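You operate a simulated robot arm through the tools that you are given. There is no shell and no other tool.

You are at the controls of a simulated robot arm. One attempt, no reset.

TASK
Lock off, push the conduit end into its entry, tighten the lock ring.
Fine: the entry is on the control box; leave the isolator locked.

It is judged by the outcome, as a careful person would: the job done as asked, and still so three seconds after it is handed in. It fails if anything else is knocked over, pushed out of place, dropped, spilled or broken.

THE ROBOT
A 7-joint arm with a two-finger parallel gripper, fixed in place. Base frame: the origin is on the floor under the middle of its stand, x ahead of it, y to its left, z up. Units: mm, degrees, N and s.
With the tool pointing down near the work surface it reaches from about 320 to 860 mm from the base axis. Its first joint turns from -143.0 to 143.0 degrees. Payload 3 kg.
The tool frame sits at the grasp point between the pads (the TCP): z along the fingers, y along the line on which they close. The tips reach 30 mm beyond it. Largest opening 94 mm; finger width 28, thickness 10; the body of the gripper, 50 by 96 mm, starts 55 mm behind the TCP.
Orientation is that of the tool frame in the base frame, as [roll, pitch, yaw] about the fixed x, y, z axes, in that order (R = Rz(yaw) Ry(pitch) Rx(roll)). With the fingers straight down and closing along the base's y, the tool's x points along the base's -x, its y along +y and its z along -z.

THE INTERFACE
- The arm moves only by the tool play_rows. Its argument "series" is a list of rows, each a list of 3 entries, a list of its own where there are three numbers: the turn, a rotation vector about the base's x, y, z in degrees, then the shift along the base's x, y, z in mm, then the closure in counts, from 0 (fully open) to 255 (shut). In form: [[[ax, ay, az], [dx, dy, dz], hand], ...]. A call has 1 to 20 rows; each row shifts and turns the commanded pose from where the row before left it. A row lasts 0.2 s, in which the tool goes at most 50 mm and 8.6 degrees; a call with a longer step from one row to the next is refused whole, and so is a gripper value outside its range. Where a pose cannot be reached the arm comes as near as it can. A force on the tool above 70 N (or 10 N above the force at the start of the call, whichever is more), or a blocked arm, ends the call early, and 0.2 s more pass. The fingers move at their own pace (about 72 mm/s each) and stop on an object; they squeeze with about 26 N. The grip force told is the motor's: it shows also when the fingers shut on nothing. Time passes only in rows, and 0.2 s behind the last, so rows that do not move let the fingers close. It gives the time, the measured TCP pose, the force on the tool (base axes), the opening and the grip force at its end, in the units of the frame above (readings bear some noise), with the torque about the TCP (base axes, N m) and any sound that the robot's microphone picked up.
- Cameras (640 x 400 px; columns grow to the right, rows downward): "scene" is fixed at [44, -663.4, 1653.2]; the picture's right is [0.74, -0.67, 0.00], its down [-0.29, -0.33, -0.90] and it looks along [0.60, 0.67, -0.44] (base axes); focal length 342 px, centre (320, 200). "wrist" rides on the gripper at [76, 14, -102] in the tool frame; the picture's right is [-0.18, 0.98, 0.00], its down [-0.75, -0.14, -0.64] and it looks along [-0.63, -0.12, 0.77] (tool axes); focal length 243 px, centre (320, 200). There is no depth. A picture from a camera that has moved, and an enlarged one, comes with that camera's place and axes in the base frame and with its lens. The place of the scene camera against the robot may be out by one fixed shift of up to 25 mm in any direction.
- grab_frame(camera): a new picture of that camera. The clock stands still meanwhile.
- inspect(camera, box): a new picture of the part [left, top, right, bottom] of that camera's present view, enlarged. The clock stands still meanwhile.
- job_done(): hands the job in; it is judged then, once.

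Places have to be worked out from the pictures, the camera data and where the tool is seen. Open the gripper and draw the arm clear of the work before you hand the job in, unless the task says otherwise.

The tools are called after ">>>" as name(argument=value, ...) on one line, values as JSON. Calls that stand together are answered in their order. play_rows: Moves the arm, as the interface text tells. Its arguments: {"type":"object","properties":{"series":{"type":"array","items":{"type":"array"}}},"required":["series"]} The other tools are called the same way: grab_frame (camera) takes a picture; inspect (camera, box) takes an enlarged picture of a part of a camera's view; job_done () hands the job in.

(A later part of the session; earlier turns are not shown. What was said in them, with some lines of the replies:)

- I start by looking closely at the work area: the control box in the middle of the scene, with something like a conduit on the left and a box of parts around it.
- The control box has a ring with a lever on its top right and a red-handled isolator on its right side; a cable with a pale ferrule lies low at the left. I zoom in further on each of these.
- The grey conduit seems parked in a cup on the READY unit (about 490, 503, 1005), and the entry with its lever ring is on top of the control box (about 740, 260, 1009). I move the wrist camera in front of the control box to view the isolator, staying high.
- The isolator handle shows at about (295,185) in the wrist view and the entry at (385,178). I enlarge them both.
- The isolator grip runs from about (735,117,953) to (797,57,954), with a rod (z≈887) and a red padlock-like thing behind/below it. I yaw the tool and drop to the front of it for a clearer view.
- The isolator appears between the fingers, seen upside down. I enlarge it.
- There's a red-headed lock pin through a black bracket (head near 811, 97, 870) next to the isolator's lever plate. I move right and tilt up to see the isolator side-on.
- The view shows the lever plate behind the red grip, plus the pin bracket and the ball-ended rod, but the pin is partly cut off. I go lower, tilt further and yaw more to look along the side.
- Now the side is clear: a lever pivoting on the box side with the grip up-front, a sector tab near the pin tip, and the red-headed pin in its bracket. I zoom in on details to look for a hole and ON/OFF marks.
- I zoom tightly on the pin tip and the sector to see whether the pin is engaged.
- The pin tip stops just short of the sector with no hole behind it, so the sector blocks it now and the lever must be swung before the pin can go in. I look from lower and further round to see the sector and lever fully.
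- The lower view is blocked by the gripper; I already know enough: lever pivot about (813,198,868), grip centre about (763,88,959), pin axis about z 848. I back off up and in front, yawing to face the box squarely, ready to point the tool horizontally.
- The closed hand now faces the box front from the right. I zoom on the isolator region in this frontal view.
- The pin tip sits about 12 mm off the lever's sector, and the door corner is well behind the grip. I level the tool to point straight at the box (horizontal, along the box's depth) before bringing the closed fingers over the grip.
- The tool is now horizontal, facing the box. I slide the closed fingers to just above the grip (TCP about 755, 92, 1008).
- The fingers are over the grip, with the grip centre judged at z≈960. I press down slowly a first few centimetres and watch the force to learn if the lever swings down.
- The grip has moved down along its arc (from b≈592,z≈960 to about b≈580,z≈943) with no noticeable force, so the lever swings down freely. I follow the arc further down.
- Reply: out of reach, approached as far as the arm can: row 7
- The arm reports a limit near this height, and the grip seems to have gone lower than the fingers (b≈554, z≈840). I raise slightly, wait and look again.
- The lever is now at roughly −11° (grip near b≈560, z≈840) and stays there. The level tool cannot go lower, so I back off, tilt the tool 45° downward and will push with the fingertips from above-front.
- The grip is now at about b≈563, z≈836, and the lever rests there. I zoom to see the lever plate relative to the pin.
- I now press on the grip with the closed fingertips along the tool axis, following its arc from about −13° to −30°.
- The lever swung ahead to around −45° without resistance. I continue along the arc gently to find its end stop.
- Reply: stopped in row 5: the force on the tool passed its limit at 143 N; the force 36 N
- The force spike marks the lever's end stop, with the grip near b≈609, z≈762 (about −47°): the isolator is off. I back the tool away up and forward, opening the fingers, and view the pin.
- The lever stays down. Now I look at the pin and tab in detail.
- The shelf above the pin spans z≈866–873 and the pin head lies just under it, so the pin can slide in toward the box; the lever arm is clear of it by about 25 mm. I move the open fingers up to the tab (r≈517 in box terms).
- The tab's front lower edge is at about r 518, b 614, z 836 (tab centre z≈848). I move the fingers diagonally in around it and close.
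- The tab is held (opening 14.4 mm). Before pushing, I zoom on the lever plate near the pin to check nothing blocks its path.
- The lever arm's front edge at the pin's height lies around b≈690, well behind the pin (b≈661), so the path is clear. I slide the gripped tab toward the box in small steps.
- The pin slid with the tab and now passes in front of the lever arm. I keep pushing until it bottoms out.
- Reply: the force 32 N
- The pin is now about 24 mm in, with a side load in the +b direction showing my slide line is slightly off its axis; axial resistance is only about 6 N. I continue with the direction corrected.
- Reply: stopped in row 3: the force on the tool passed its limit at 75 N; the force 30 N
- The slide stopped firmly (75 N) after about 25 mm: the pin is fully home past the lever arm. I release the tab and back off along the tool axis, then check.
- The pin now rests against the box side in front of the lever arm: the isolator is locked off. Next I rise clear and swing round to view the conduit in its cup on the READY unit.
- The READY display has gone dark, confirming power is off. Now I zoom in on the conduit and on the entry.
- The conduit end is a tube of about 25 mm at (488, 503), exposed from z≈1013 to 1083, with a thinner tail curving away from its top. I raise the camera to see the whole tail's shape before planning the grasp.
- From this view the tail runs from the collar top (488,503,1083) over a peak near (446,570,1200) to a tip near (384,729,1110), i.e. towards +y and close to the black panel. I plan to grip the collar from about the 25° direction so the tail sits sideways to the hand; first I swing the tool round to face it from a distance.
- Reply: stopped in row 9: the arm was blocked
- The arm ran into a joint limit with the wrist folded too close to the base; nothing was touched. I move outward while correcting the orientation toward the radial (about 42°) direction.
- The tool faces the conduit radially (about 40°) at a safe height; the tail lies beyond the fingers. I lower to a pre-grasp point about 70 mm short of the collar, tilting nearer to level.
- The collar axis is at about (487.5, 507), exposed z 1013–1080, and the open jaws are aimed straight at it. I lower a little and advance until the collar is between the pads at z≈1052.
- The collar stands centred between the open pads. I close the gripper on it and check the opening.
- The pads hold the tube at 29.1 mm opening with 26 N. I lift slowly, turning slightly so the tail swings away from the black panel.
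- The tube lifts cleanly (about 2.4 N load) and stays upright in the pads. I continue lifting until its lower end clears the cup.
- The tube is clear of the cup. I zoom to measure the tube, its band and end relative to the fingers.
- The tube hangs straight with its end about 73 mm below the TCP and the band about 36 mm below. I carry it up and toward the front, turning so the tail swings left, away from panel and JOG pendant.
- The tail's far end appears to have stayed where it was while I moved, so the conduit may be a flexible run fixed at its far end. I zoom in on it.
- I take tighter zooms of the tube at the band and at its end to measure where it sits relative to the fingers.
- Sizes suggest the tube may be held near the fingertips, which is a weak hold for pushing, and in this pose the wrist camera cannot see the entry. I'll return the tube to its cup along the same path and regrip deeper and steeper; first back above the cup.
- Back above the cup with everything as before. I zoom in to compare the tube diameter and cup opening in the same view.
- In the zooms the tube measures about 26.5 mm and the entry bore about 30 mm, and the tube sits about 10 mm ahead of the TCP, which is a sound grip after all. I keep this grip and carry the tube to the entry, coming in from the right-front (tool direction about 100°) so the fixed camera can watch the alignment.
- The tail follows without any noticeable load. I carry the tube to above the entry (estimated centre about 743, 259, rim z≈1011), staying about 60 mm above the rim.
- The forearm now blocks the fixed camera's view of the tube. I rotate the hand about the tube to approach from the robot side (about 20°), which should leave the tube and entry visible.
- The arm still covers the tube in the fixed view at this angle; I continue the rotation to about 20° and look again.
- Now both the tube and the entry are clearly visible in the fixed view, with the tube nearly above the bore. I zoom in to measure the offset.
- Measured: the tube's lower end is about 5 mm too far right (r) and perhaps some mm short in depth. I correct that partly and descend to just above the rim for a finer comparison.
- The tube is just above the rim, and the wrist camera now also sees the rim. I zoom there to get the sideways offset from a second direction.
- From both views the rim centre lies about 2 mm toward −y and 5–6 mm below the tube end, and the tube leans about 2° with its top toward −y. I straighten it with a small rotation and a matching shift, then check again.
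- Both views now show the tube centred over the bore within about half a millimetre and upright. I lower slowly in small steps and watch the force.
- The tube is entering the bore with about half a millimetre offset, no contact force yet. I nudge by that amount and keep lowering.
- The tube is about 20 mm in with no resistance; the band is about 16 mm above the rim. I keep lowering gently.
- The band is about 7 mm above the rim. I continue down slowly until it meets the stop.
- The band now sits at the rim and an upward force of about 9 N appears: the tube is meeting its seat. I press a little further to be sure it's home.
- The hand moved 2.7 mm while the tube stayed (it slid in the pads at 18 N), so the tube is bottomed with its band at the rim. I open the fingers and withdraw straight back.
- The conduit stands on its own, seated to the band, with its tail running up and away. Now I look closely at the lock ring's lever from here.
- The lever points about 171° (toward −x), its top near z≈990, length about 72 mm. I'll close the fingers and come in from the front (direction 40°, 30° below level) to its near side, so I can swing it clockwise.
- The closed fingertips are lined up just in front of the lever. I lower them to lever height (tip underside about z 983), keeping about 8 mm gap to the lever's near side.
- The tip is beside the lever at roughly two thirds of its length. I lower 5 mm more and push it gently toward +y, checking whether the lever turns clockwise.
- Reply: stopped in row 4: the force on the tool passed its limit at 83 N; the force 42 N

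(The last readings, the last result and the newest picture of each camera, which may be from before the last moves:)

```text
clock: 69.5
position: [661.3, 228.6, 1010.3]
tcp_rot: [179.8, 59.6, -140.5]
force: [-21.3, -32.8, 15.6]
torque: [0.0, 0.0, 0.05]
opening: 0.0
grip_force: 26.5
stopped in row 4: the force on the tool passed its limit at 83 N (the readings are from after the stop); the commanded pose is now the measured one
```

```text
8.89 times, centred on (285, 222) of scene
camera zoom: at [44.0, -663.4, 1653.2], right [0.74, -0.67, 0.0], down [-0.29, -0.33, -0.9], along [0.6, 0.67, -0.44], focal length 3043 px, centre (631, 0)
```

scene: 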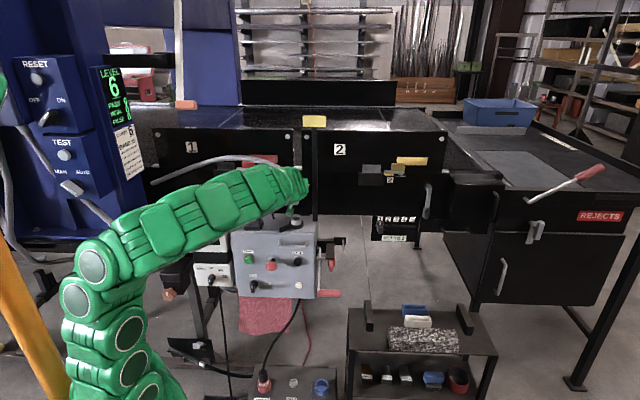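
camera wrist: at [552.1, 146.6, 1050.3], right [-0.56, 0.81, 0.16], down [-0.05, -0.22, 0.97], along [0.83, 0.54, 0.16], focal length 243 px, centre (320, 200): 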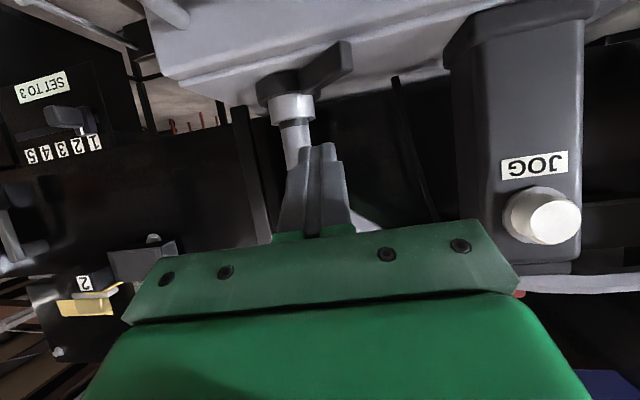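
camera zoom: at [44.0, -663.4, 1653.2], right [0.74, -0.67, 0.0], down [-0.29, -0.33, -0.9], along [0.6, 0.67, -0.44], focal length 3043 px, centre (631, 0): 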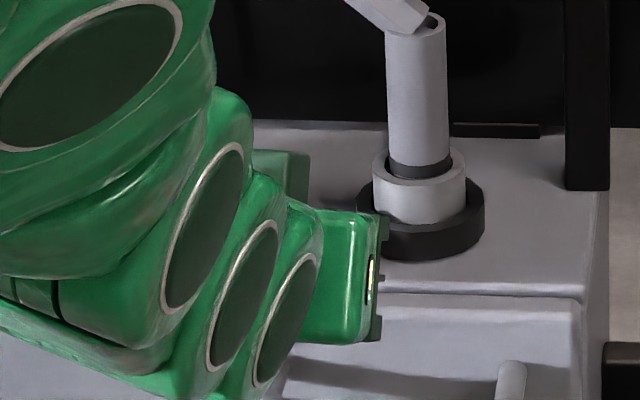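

The push met a hard stop at once (force back along about (−0.54,−0.84) with some lift) and the lever did not visibly move. I zoom in on the contact to see what is touching.

>>> inspect(camera="wrist", box=[280, 115, 380, 180])

>>> grab_frame(camera="wrist")

```text
6.15 times, centred on (330, 148) of wrist
camera zoom: at [554.5, 160.0, 995.7], right [-0.56, 0.82, 0.16], down [-0.04, -0.22, 0.97], along [0.83, 0.53, 0.16], focal length 1493 px, centre (258, 523)
```

zoom: 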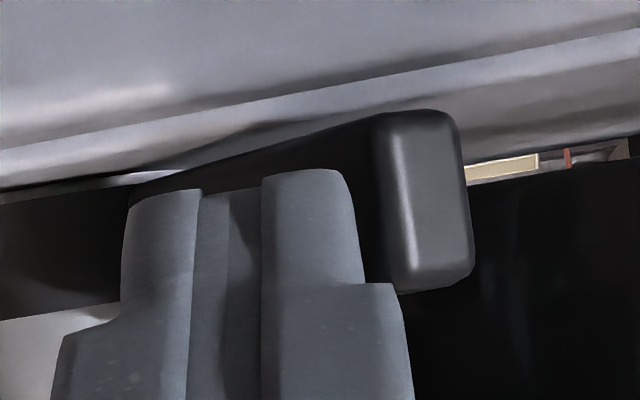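

```text
taken
camera wrist: at [554.5, 160.0, 995.7], right [-0.56, 0.82, 0.16], down [-0.04, -0.22, 0.97], along [0.83, 0.53, 0.16], focal length 243 px, centre (320, 200)
```

wrist: 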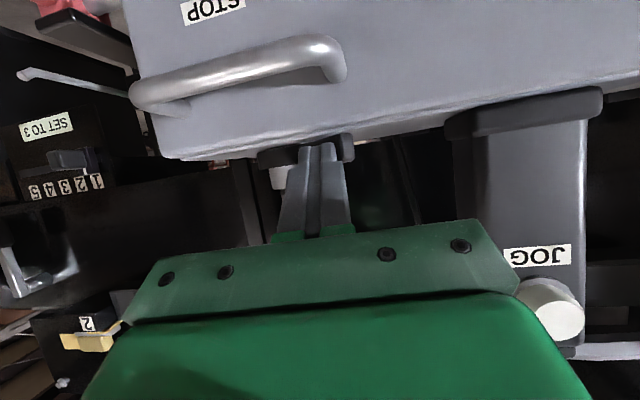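

The fingers are against the lever's side, but the upward component could mean the tip also caught the box's front edge. I back off, raise 5 mm and push again more slowly to tell which it is.

>>> play_rows(series=[[[0, 0, 0], [-2, -6, 0], 255], [[0, 0, 0], [0, 0, 5.5], 255], [[0, 0, 0], [0.5, 3, 0], 255], [[0, 0, 0], [0.5, 2, 0], 255], [[0, 0, 0], [0.5, 1.5, 0], 255], [[0, 0, 0], [0.3, 1.2, 0], 255], [[0, 0, 0], [0.2, 1.2, 0], 255], [[0, 0, 0], [0, 0, 0], 255]])

>>> inspect(camera="wrist", box=[280, 115, 380, 180])

```text
clock: 71.3
position: [662.1, 231.9, 1014.9]
tcp_rot: [179.8, 59.8, -140.6]
force: [-15.0, -51.4, 6.9]
torque: [-0.63, 0.16, -0.33]
opening: 0.0
grip_force: 26.1
```

```text
6.15 times, centred on (330, 148) of wrist
camera zoom: at [555.3, 162.4, 1000.7], right [-0.56, 0.82, 0.16], down [-0.04, -0.22, 0.97], along [0.83, 0.53, 0.16], focal length 1493 px, centre (258, 523)
```

zoom: 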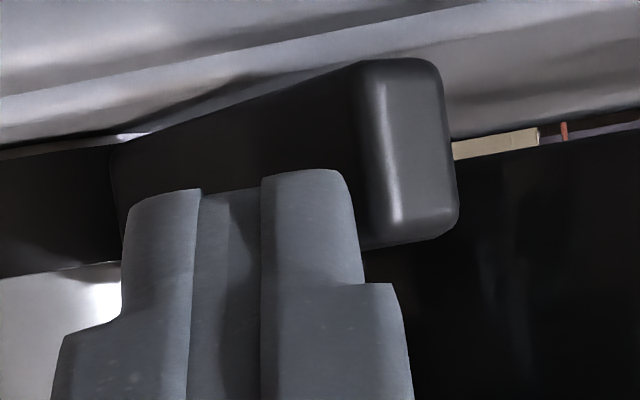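

The lever holds firm against about 53 N clockwise, with the force exactly normal to its side, so that is its end stop: the ring must turn the other way. I back off, rise, steepen the tool and move over to the lever's far (+y) side.

>>> play_rows(series=[[[0, 0, 0], [-2, -7, 0], 255], [[0, 0, 0], [-3, -4, 15], 255], [[-5.15, 6.13, 0], [0, 0, 18], 255], [[-5.15, 6.13, 0], [0, 0, 18], 255], [[-5.15, 6.13, 0], [2, 5, 10], 255], [[-5.15, 6.13, 0], [4, 12, 2], 255], [[0, 0, 0], [6, 18, 0], 255], [[0, 0, 0], [6, 18, 0], 255], [[0, 0, 0], [5, 16, 0], 255], [[0, 0, 0], [0, 0, 0], 255]])

>>> grab_frame(camera="wrist")

>>> inspect(camera="scene", box=[240, 170, 330, 240])

```text
clock: 73.5
position: [680.6, 290.8, 1077.3]
tcp_rot: [-179.9, 27.7, -140.2]
force: [-0.8, 0.6, 0.9]
torque: [-0.02, 0.01, 0.02]
opening: 0.1
grip_force: 26.2
```

```text
taken
camera wrist: at [581.7, 229.8, 1133.3], right [-0.5, 0.86, 0.08], down [0.37, 0.13, 0.92], along [0.78, 0.49, -0.39], focal length 243 px, centre (320, 200)
```

wrist: 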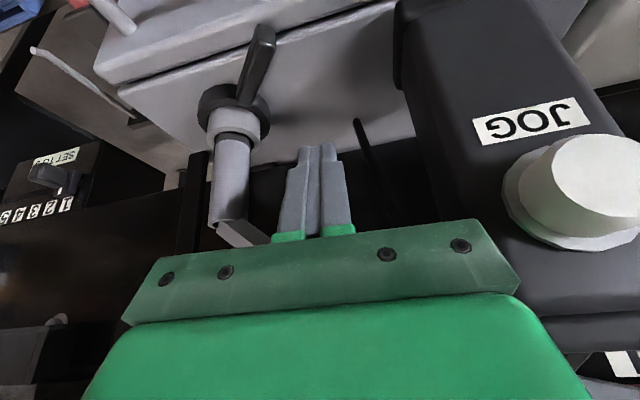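

```text
5.71 times, centred on (285, 205) of scene
camera zoom: at [44.0, -663.4, 1653.2], right [0.74, -0.67, 0.0], down [-0.29, -0.33, -0.9], along [0.6, 0.67, -0.44], focal length 1956 px, centre (520, 171)
```

zoom: 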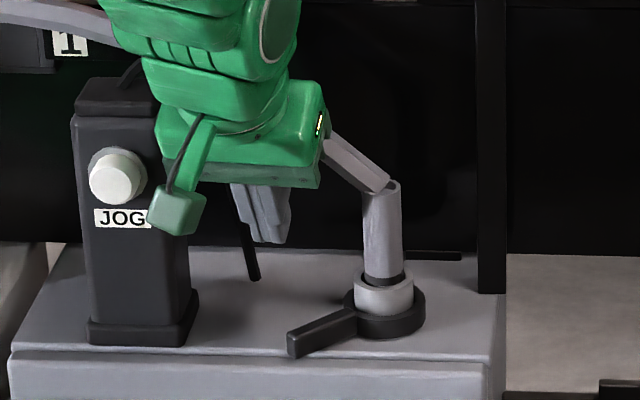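

Good view of the lever from above now. I zoom to locate lever and fingertips relative to each other.

>>> inspect(camera="wrist", box=[180, 0, 360, 240])

>>> inspect(camera="wrist", box=[190, 10, 300, 150])

```text
1.67 times, centred on (270, 120) of wrist
camera zoom: at [581.7, 229.8, 1133.3], right [-0.5, 0.86, 0.08], down [0.37, 0.13, 0.92], along [0.78, 0.49, -0.39], focal length 404 px, centre (403, 333)
```

zoom: 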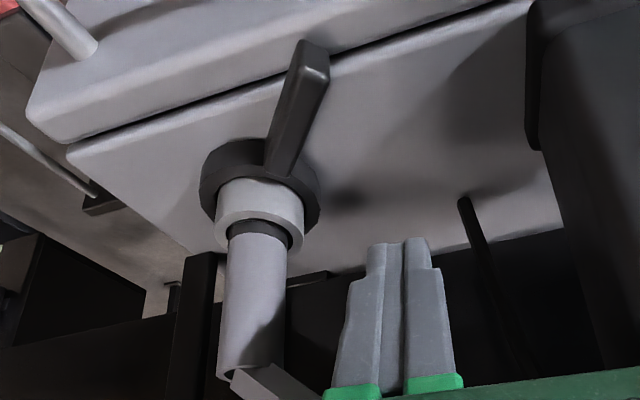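

```text
2.86 times, centred on (245, 80) of wrist
camera zoom: at [581.7, 229.8, 1133.3], right [-0.5, 0.86, 0.08], down [0.37, 0.13, 0.92], along [0.78, 0.49, -0.39], focal length 693 px, centre (534, 543)
```

zoom: 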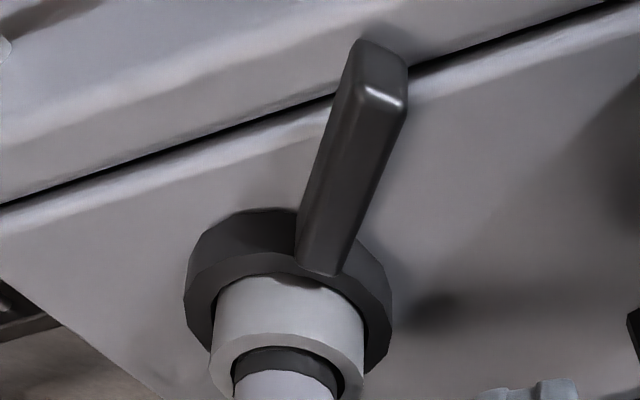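

The lever runs from the ring (about 741,256) to its end near (672,259). I shift slightly away from the JOG pendant and descend on the lever's +y side.

>>> play_rows(series=[[[0, 0, 0], [7, -6, 0], 255], [[0, 0, 0], [0, 0, -14], 255], [[0, 0, 0], [0, 0, -14], 255], [[0, 0, 0], [0, 0, -14], 255], [[0, 0, 0], [0, 0, -14], 255], [[0, 0, 0], [0, 0, -3], 255], [[0, 0, 0], [0, 0, 0], 255]])

>>> inspect(camera="wrist", box=[180, 0, 380, 240])

>>> inspect(camera="scene", box=[250, 180, 330, 240])

```text
clock: 75.1
position: [687.7, 285.3, 1019.8]
tcp_rot: [-180.0, 27.7, -140.2]
force: [-0.3, 0.2, 0.8]
torque: [-0.04, 0.01, 0.0]
opening: 0.0
grip_force: 26.1
```

```text
1.67 times, centred on (280, 120) of wrist
camera zoom: at [588.9, 223.2, 1073.9], right [-0.5, 0.86, 0.08], down [0.37, 0.13, 0.92], along [0.78, 0.49, -0.39], focal length 404 px, centre (387, 333)
```

zoom: 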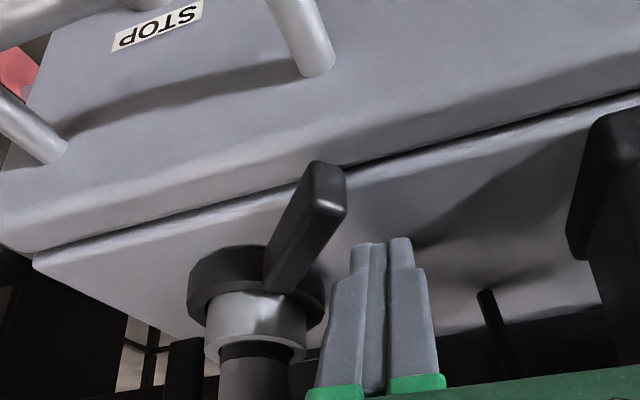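

```text
6.67 times, centred on (290, 210) of scene
camera zoom: at [44.0, -663.4, 1653.2], right [0.74, -0.67, 0.0], down [-0.29, -0.33, -0.9], along [0.6, 0.67, -0.44], focal length 2283 px, centre (520, 133)
```

zoom: 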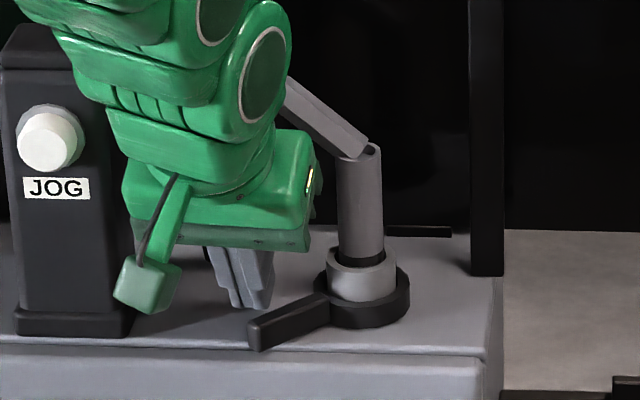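

The fingertips are behind the lever with clearance all round. I lower a touch and push toward −y in small steps to see whether the lever swings counter-clockwise.

>>> play_rows(series=[[[0, 0, 0], [0, 0, -3], 255], [[0, 0, 0], [-0.8, -4, 0], 255], [[0, 0, 0], [-0.8, -4, 0], 255], [[0, 0, 0], [-0.6, -3, 0], 255], [[0, 0, 0], [-0.5, -2.5, 0], 255], [[0, 0, 0], [-0.5, -2.5, 0], 255], [[0, 0, 0], [-0.5, -2.5, 0], 255], [[0, 0, 0], [0, 0, 0], 255]])

>>> inspect(camera="wrist", box=[180, 0, 380, 240])

>>> inspect(camera="scene", box=[250, 180, 330, 240])

```text
clock: 76.9
position: [683.1, 267.9, 1016.9]
tcp_rot: [-179.9, 27.8, -140.2]
force: [0.0, -0.1, -0.4]
torque: [0.02, 0.0, -0.02]
opening: 0.0
grip_force: 25.6
```

```text
1.67 times, centred on (280, 120) of wrist
camera zoom: at [585.1, 205.0, 1070.8], right [-0.5, 0.86, 0.08], down [0.37, 0.13, 0.92], along [0.78, 0.49, -0.39], focal length 404 px, centre (387, 333)
```

zoom: 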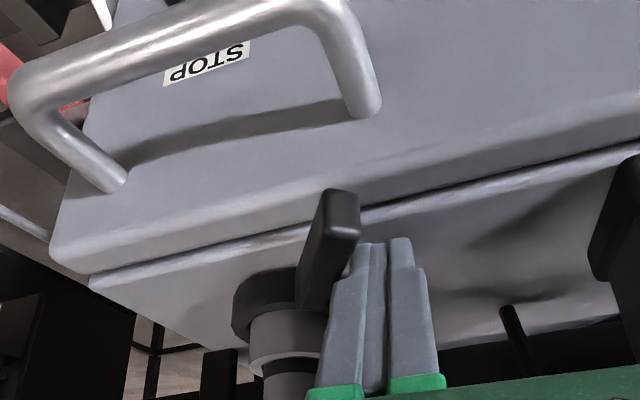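

```text
6.67 times, centred on (290, 210) of scene
camera zoom: at [44.0, -663.4, 1653.2], right [0.74, -0.67, 0.0], down [-0.29, -0.33, -0.9], along [0.6, 0.67, -0.44], focal length 2283 px, centre (520, 133)
```

zoom: 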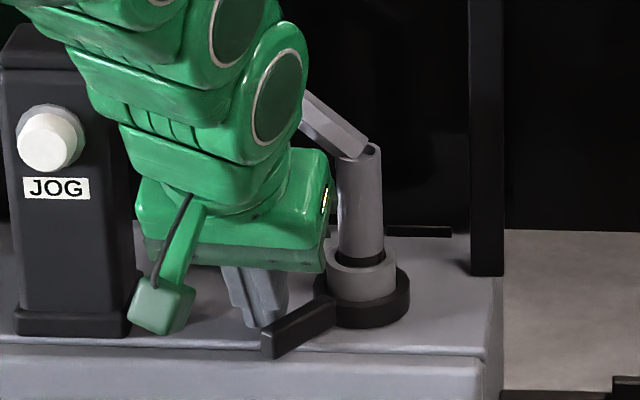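

The lever end has moved (counter-clockwise) with almost no force, so this is the tightening direction. I continue along its arc.

>>> play_rows(series=[[[0, 0, 0], [-1.2, -2.7, 0], 255], [[0, 0, 0], [-1.1, -2.7, 0], 255], [[0, 0, 0], [-0.9, -4.5, 0], 255], [[0, 0, 0], [-0.8, -4.6, 0], 255], [[0, 0, 0], [-0.1, -4.7, 0], 255], [[0, 0, 0], [0, -4.8, 0], 255], [[0, 0, 0], [0.6, -4.5, 0], 255], [[0, 0, 0], [0.8, -4.5, 0], 255], [[0, 0, 0], [0, 0, 0], 255]])

>>> inspect(camera="wrist", box=[180, 0, 380, 240])

>>> inspect(camera="scene", box=[250, 180, 330, 240])

```text
clock: 78.9
position: [679.9, 233.8, 1015.9]
tcp_rot: [-179.9, 27.7, -140.2]
force: [-0.9, -0.1, 0.5]
torque: [-0.03, -0.04, -0.03]
opening: 0.0
grip_force: 25.8
```

```text
1.67 times, centred on (280, 120) of wrist
camera zoom: at [582.3, 171.9, 1071.1], right [-0.5, 0.86, 0.08], down [0.37, 0.13, 0.92], along [0.78, 0.49, -0.39], focal length 404 px, centre (387, 333)
```

zoom: 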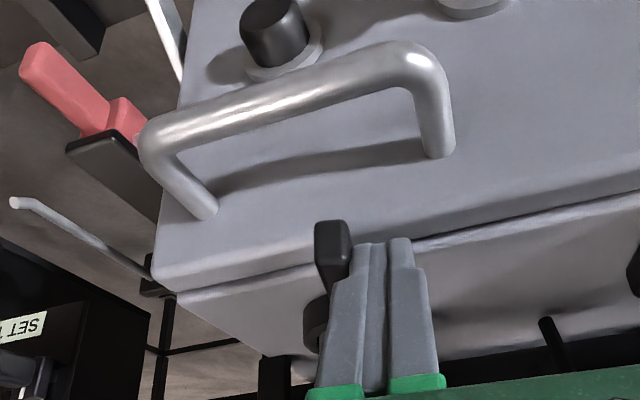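

```text
6.67 times, centred on (290, 210) of scene
camera zoom: at [44.0, -663.4, 1653.2], right [0.74, -0.67, 0.0], down [-0.29, -0.33, -0.9], along [0.6, 0.67, -0.44], focal length 2283 px, centre (520, 133)
```

zoom: 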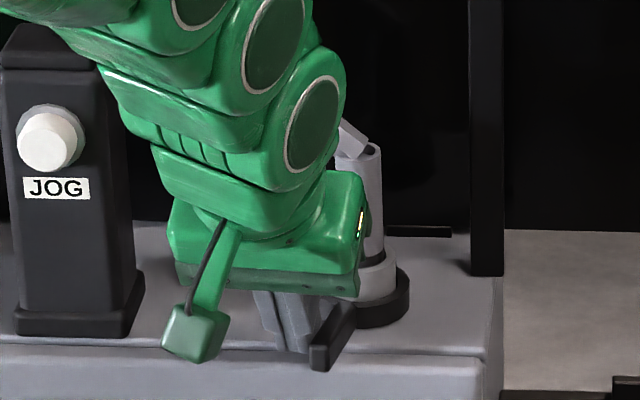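

The lever follows smoothly (now roughly 40° round) with no resistance. I keep following the arc.

>>> play_rows(series=[[[0, 0, 0], [1.5, -4, 0], 255], [[0, 0, 0], [1.7, -4, 0], 255], [[0, 0, 0], [2.2, -4, 0], 255], [[0, 0, 0], [2.4, -4, 0], 255], [[0, 0, 0], [3, -3.7, 0], 255], [[0, 0, 0], [3, -3.6, 0], 255], [[0, 0, 0], [3.4, -3, 0], 255], [[0, 0, 0], [0, 0, 0], 255]])

>>> inspect(camera="wrist", box=[180, 0, 380, 240])

>>> inspect(camera="scene", box=[250, 180, 330, 240])

```text
clock: 80.7
position: [697.3, 207.0, 1015.8]
tcp_rot: [-179.9, 27.7, -140.1]
force: [-1.6, 0.0, -0.6]
torque: [0.0, 0.01, 0.04]
opening: 0.2
grip_force: 26.8
```

```text
1.67 times, centred on (280, 120) of wrist
camera zoom: at [599.8, 145.3, 1071.1], right [-0.5, 0.86, 0.08], down [0.37, 0.13, 0.92], along [0.78, 0.49, -0.39], focal length 404 px, centre (387, 333)
```

zoom: 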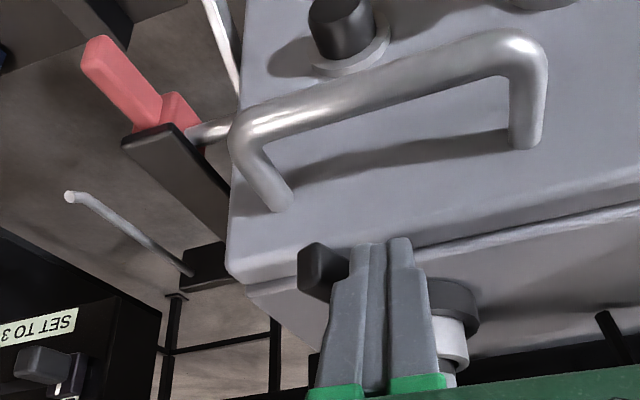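

```text
6.67 times, centred on (290, 210) of scene
camera zoom: at [44.0, -663.4, 1653.2], right [0.74, -0.67, 0.0], down [-0.29, -0.33, -0.9], along [0.6, 0.67, -0.44], focal length 2283 px, centre (520, 133)
```

zoom: 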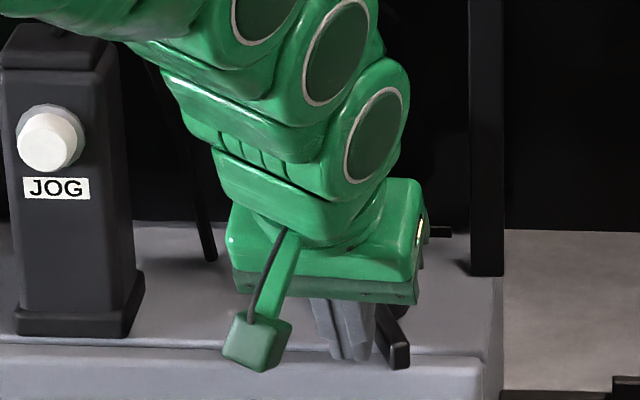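

About 70° turned and still free. I continue round, watching for the force to rise at the tight end.

>>> play_rows(series=[[[0, 0, 0], [3.6, -2.6, 0], 255], [[0, 0, 0], [4, -2.4, 0], 255], [[0, 0, 0], [4, -2.2, 0], 255], [[0, 0, 0], [4, -1.7, 0], 255], [[0, 0, 0], [4, -1.6, 0], 255], [[0, 0, 0], [0, 0, 0], 255]])

>>> inspect(camera="wrist", box=[180, 0, 380, 240])

>>> inspect(camera="scene", box=[250, 180, 330, 240])

```text
clock: 82.1
position: [716.9, 197.6, 1016.3]
tcp_rot: [-179.9, 27.6, -140.1]
force: [-13.8, 1.9, 1.0]
torque: [0.05, 0.27, 0.18]
opening: 0.0
grip_force: 26.3
```

```text
1.67 times, centred on (280, 120) of wrist
camera zoom: at [618.9, 135.6, 1070.8], right [-0.5, 0.86, 0.09], down [0.38, 0.13, 0.92], along [0.78, 0.49, -0.39], focal length 404 px, centre (387, 333)
```

zoom: 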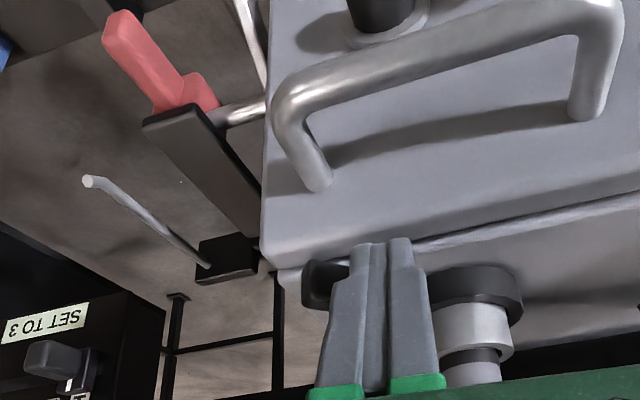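

```text
6.67 times, centred on (290, 210) of scene
camera zoom: at [44.0, -663.4, 1653.2], right [0.74, -0.67, 0.0], down [-0.29, -0.33, -0.9], along [0.6, 0.67, -0.44], focal length 2283 px, centre (520, 133)
```

zoom: 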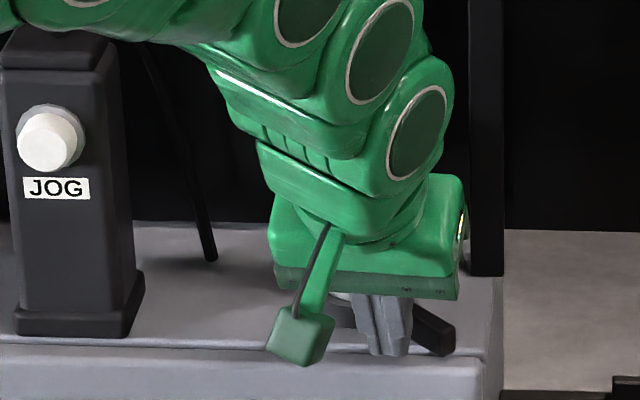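

Resistance has begun (about 14 N) near 90° of turn. I press a little more to confirm it's tight against its stop.

>>> play_rows(series=[[[0, 0, 0], [2, -0.3, 0], 255], [[0, 0, 0], [1.5, -0.2, 0], 255], [[0, 0, 0], [0, 0, 0], 255]])

>>> inspect(camera="wrist", box=[180, 0, 380, 240])

```text
clock: 83.0
position: [716.1, 196.1, 1016.1]
tcp_rot: [179.9, 27.3, -140.1]
force: [-29.3, -7.2, 18.9]
torque: [0.04, 0.13, 0.06]
opening: 0.3
grip_force: 25.8
stopped in row 3: the force on the tool passed its limit at 71 N (the readings are from after the stop); the commanded pose is now the measured one
```

```text
1.67 times, centred on (280, 120) of wrist
camera zoom: at [619.9, 135.6, 1070.9], right [-0.51, 0.86, 0.09], down [0.38, 0.13, 0.92], along [0.77, 0.5, -0.39], focal length 404 px, centre (387, 333)
```

zoom: 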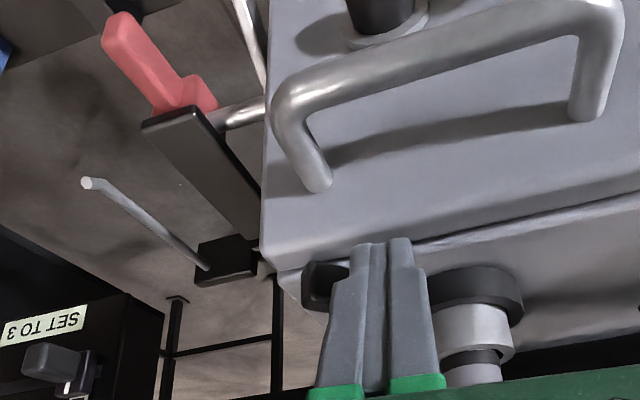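

The force rose to 71 N: the ring is against its tight stop after roughly 90°. I release the lever by backing away, then rise clear to inspect everything.

>>> play_rows(series=[[[0, 0, 0], [-6, -2, 0], 255], [[0, 0, 0], [-8, -4, 4], 255], [[0, 0, 0], [-8, -6, 20], 255], [[0, 0, 0], [-8, -8, 35], 255], [[0, 0, 0], [-10, -12, 42], 255], [[0, 0, 0], [-15, -20, 40], 255], [[0, 0, 0], [-20, -25, 35], 255], [[0, 0, 0], [-20, -25, 30], 255], [[0, 0, 0], [0, 0, 0], 255]])

>>> grab_frame(camera="wrist")

>>> grab_frame(camera="scene")

>>> inspect(camera="scene", box=[240, 180, 350, 305])

```text
clock: 85.0
position: [623.7, 95.4, 1220.4]
tcp_rot: [179.9, 27.3, -140.1]
force: [0.0, 0.8, 0.3]
torque: [0.03, 0.01, -0.02]
opening: 0.0
grip_force: 26.0
```

```text
taken
camera wrist: at [527.2, 33.3, 1276.6], right [-0.51, 0.86, 0.09], down [0.38, 0.13, 0.92], along [0.78, 0.5, -0.39], focal length 243 px, centre (320, 200)
```

wrist: 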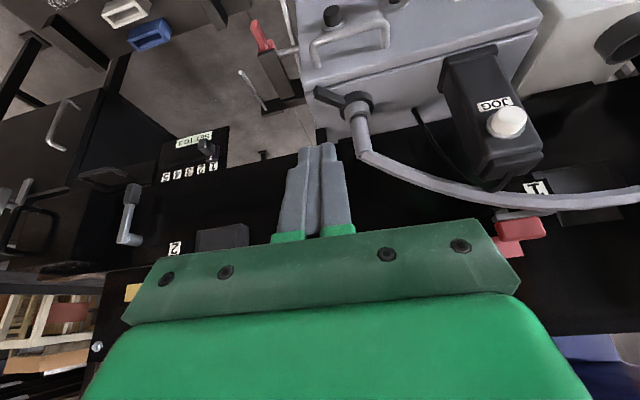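

```text
taken
```

scene: 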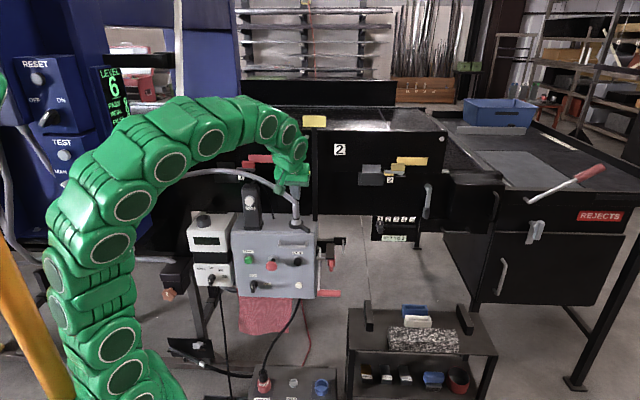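

```text
3.20 times, centred on (295, 242) of scene
camera zoom: at [44.0, -663.4, 1653.2], right [0.74, -0.67, 0.0], down [-0.29, -0.33, -0.9], along [0.6, 0.67, -0.44], focal length 1096 px, centre (400, 64)
```

zoom: 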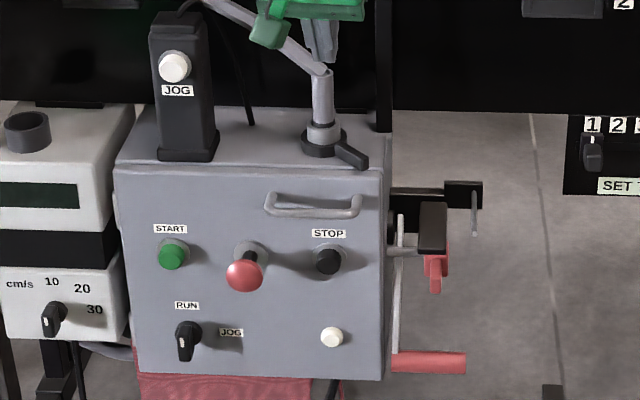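

The lever now points front-right, the conduit stands in the entry, and the isolator lever is down with its pin in. I zoom in to check each in detail.

>>> inspect(camera="scene", box=[275, 205, 325, 237])

>>> inspect(camera="scene", box=[305, 230, 355, 302])

>>> inspect(camera="wrist", box=[230, 0, 420, 170])

```text
12.50 times, centred on (300, 221) of scene
camera zoom: at [44.0, -663.4, 1653.2], right [0.74, -0.67, 0.0], down [-0.29, -0.33, -0.9], along [0.6, 0.67, -0.44], focal length 4280 px, centre (570, -62)
```

zoom: 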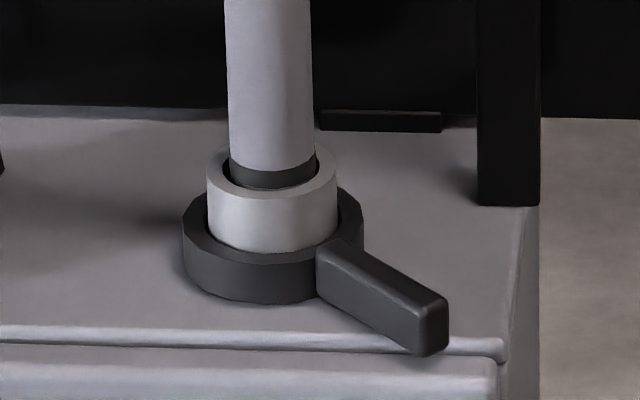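

```text
5.56 times, centred on (330, 266) of scene
camera zoom: at [44.0, -663.4, 1653.2], right [0.74, -0.67, 0.0], down [-0.29, -0.33, -0.9], along [0.6, 0.67, -0.44], focal length 1902 px, centre (264, -167)
```

zoom: 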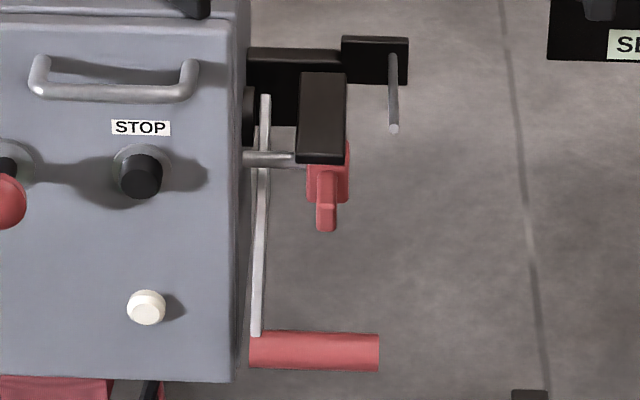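

```text
2.35 times, centred on (325, 85) of wrist
camera zoom: at [527.2, 33.3, 1276.6], right [-0.51, 0.86, 0.09], down [0.38, 0.13, 0.92], along [0.78, 0.5, -0.39], focal length 571 px, centre (308, 471)
```

zoom: 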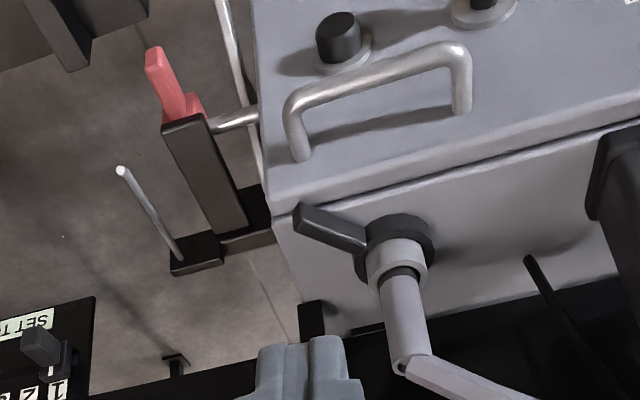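

Everything looks right: tube seated to its band, ring turned about 90° to its stop, isolator down with the lock pin through. I open the gripper and draw the arm well clear.

>>> play_rows(series=[[[0, 0, 0], [-25, -15, 15], 200], [[0, 0, 0], [-30, -18, 15], 100], [[0, 0, 0], [-30, -18, 15], 0], [[0, 0, 0], [-30, -15, 15], 0], [[0, 0, 0], [-30, -10, 10], 0], [[0, 0, 0], [0, 0, 0], 0], [[0, 0, 0], [0, 0, 0], 0], [[0, 0, 0], [0, 0, 0], 0], [[0, 0, 0], [0, 0, 0], 0], [[0, 0, 0], [0, 0, 0], 0]])

>>> grab_frame(camera="scene")

>>> inspect(camera="scene", box=[140, 140, 360, 305])

>>> inspect(camera="wrist", box=[200, 0, 520, 200])

```text
clock: 87.2
position: [477.1, 18.8, 1291.6]
tcp_rot: [179.9, 27.5, -140.1]
force: [0.2, 0.2, -0.5]
torque: [0.01, -0.02, 0.0]
opening: 94.1
grip_force: 0.1
```

```text
taken
```

scene: 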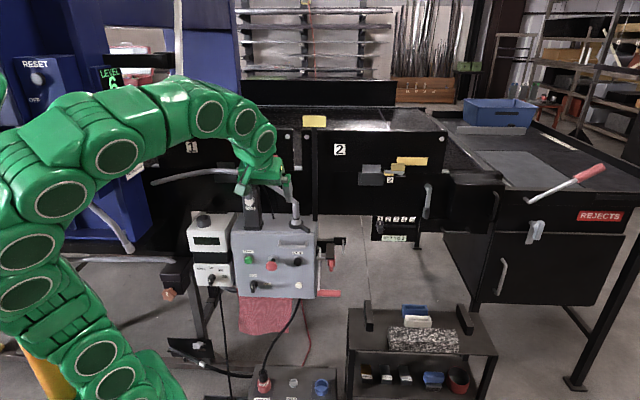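

```text
2.42 times, centred on (250, 222) of scene
camera zoom: at [44.0, -663.4, 1653.2], right [0.74, -0.67, 0.0], down [-0.29, -0.33, -0.9], along [0.6, 0.67, -0.44], focal length 830 px, centre (490, 146)
```

zoom: 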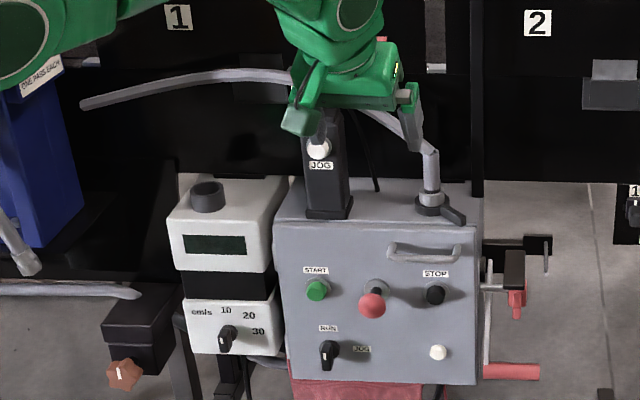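

```text
2.00 times, centred on (360, 100) of wrist
camera zoom: at [380.5, -41.7, 1346.6], right [-0.51, 0.86, 0.09], down [0.38, 0.13, 0.92], along [0.78, 0.5, -0.39], focal length 485 px, centre (240, 400)
```

zoom: 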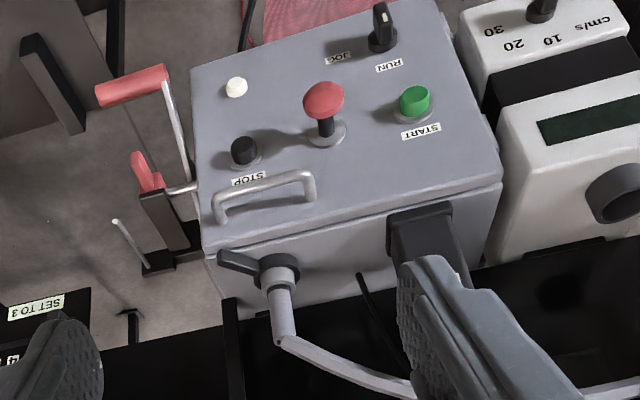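

After about two seconds the conduit, ring and isolator are all unchanged, everything else is in place, the gripper is open and the arm is clear. I hand the job in.

>>> job_done()

```text
The job is handed in.
```

The isolator is locked off, the conduit end is in the control box entry, and the lock ring is turned to its stop. I have handed the job in.

- **Isolator:** I swung the lever down to its stop and pushed the red lock pin home in front of the lever arm. The READY display went dark, so the power is off. The pin is still in, so the isolator stays locked.
- **Conduit:** I moved the conduit end from its cup on the READY unit into the entry on top of the control box. It bottomed with the dark band level with the rim. The grip slipped at about 18 N, so I could not push harder than that. The band sitting at the rim suggests full depth, but I did not tug-test it.
- **Lock ring:** It was already hard against its stop clockwise (seen from above), so I turned it the only way it would go, counter-clockwise. It stopped firmly after about 90°.

On the last check everything was holding and nothing else had moved. The gripper is open and the arm is clear of the box.
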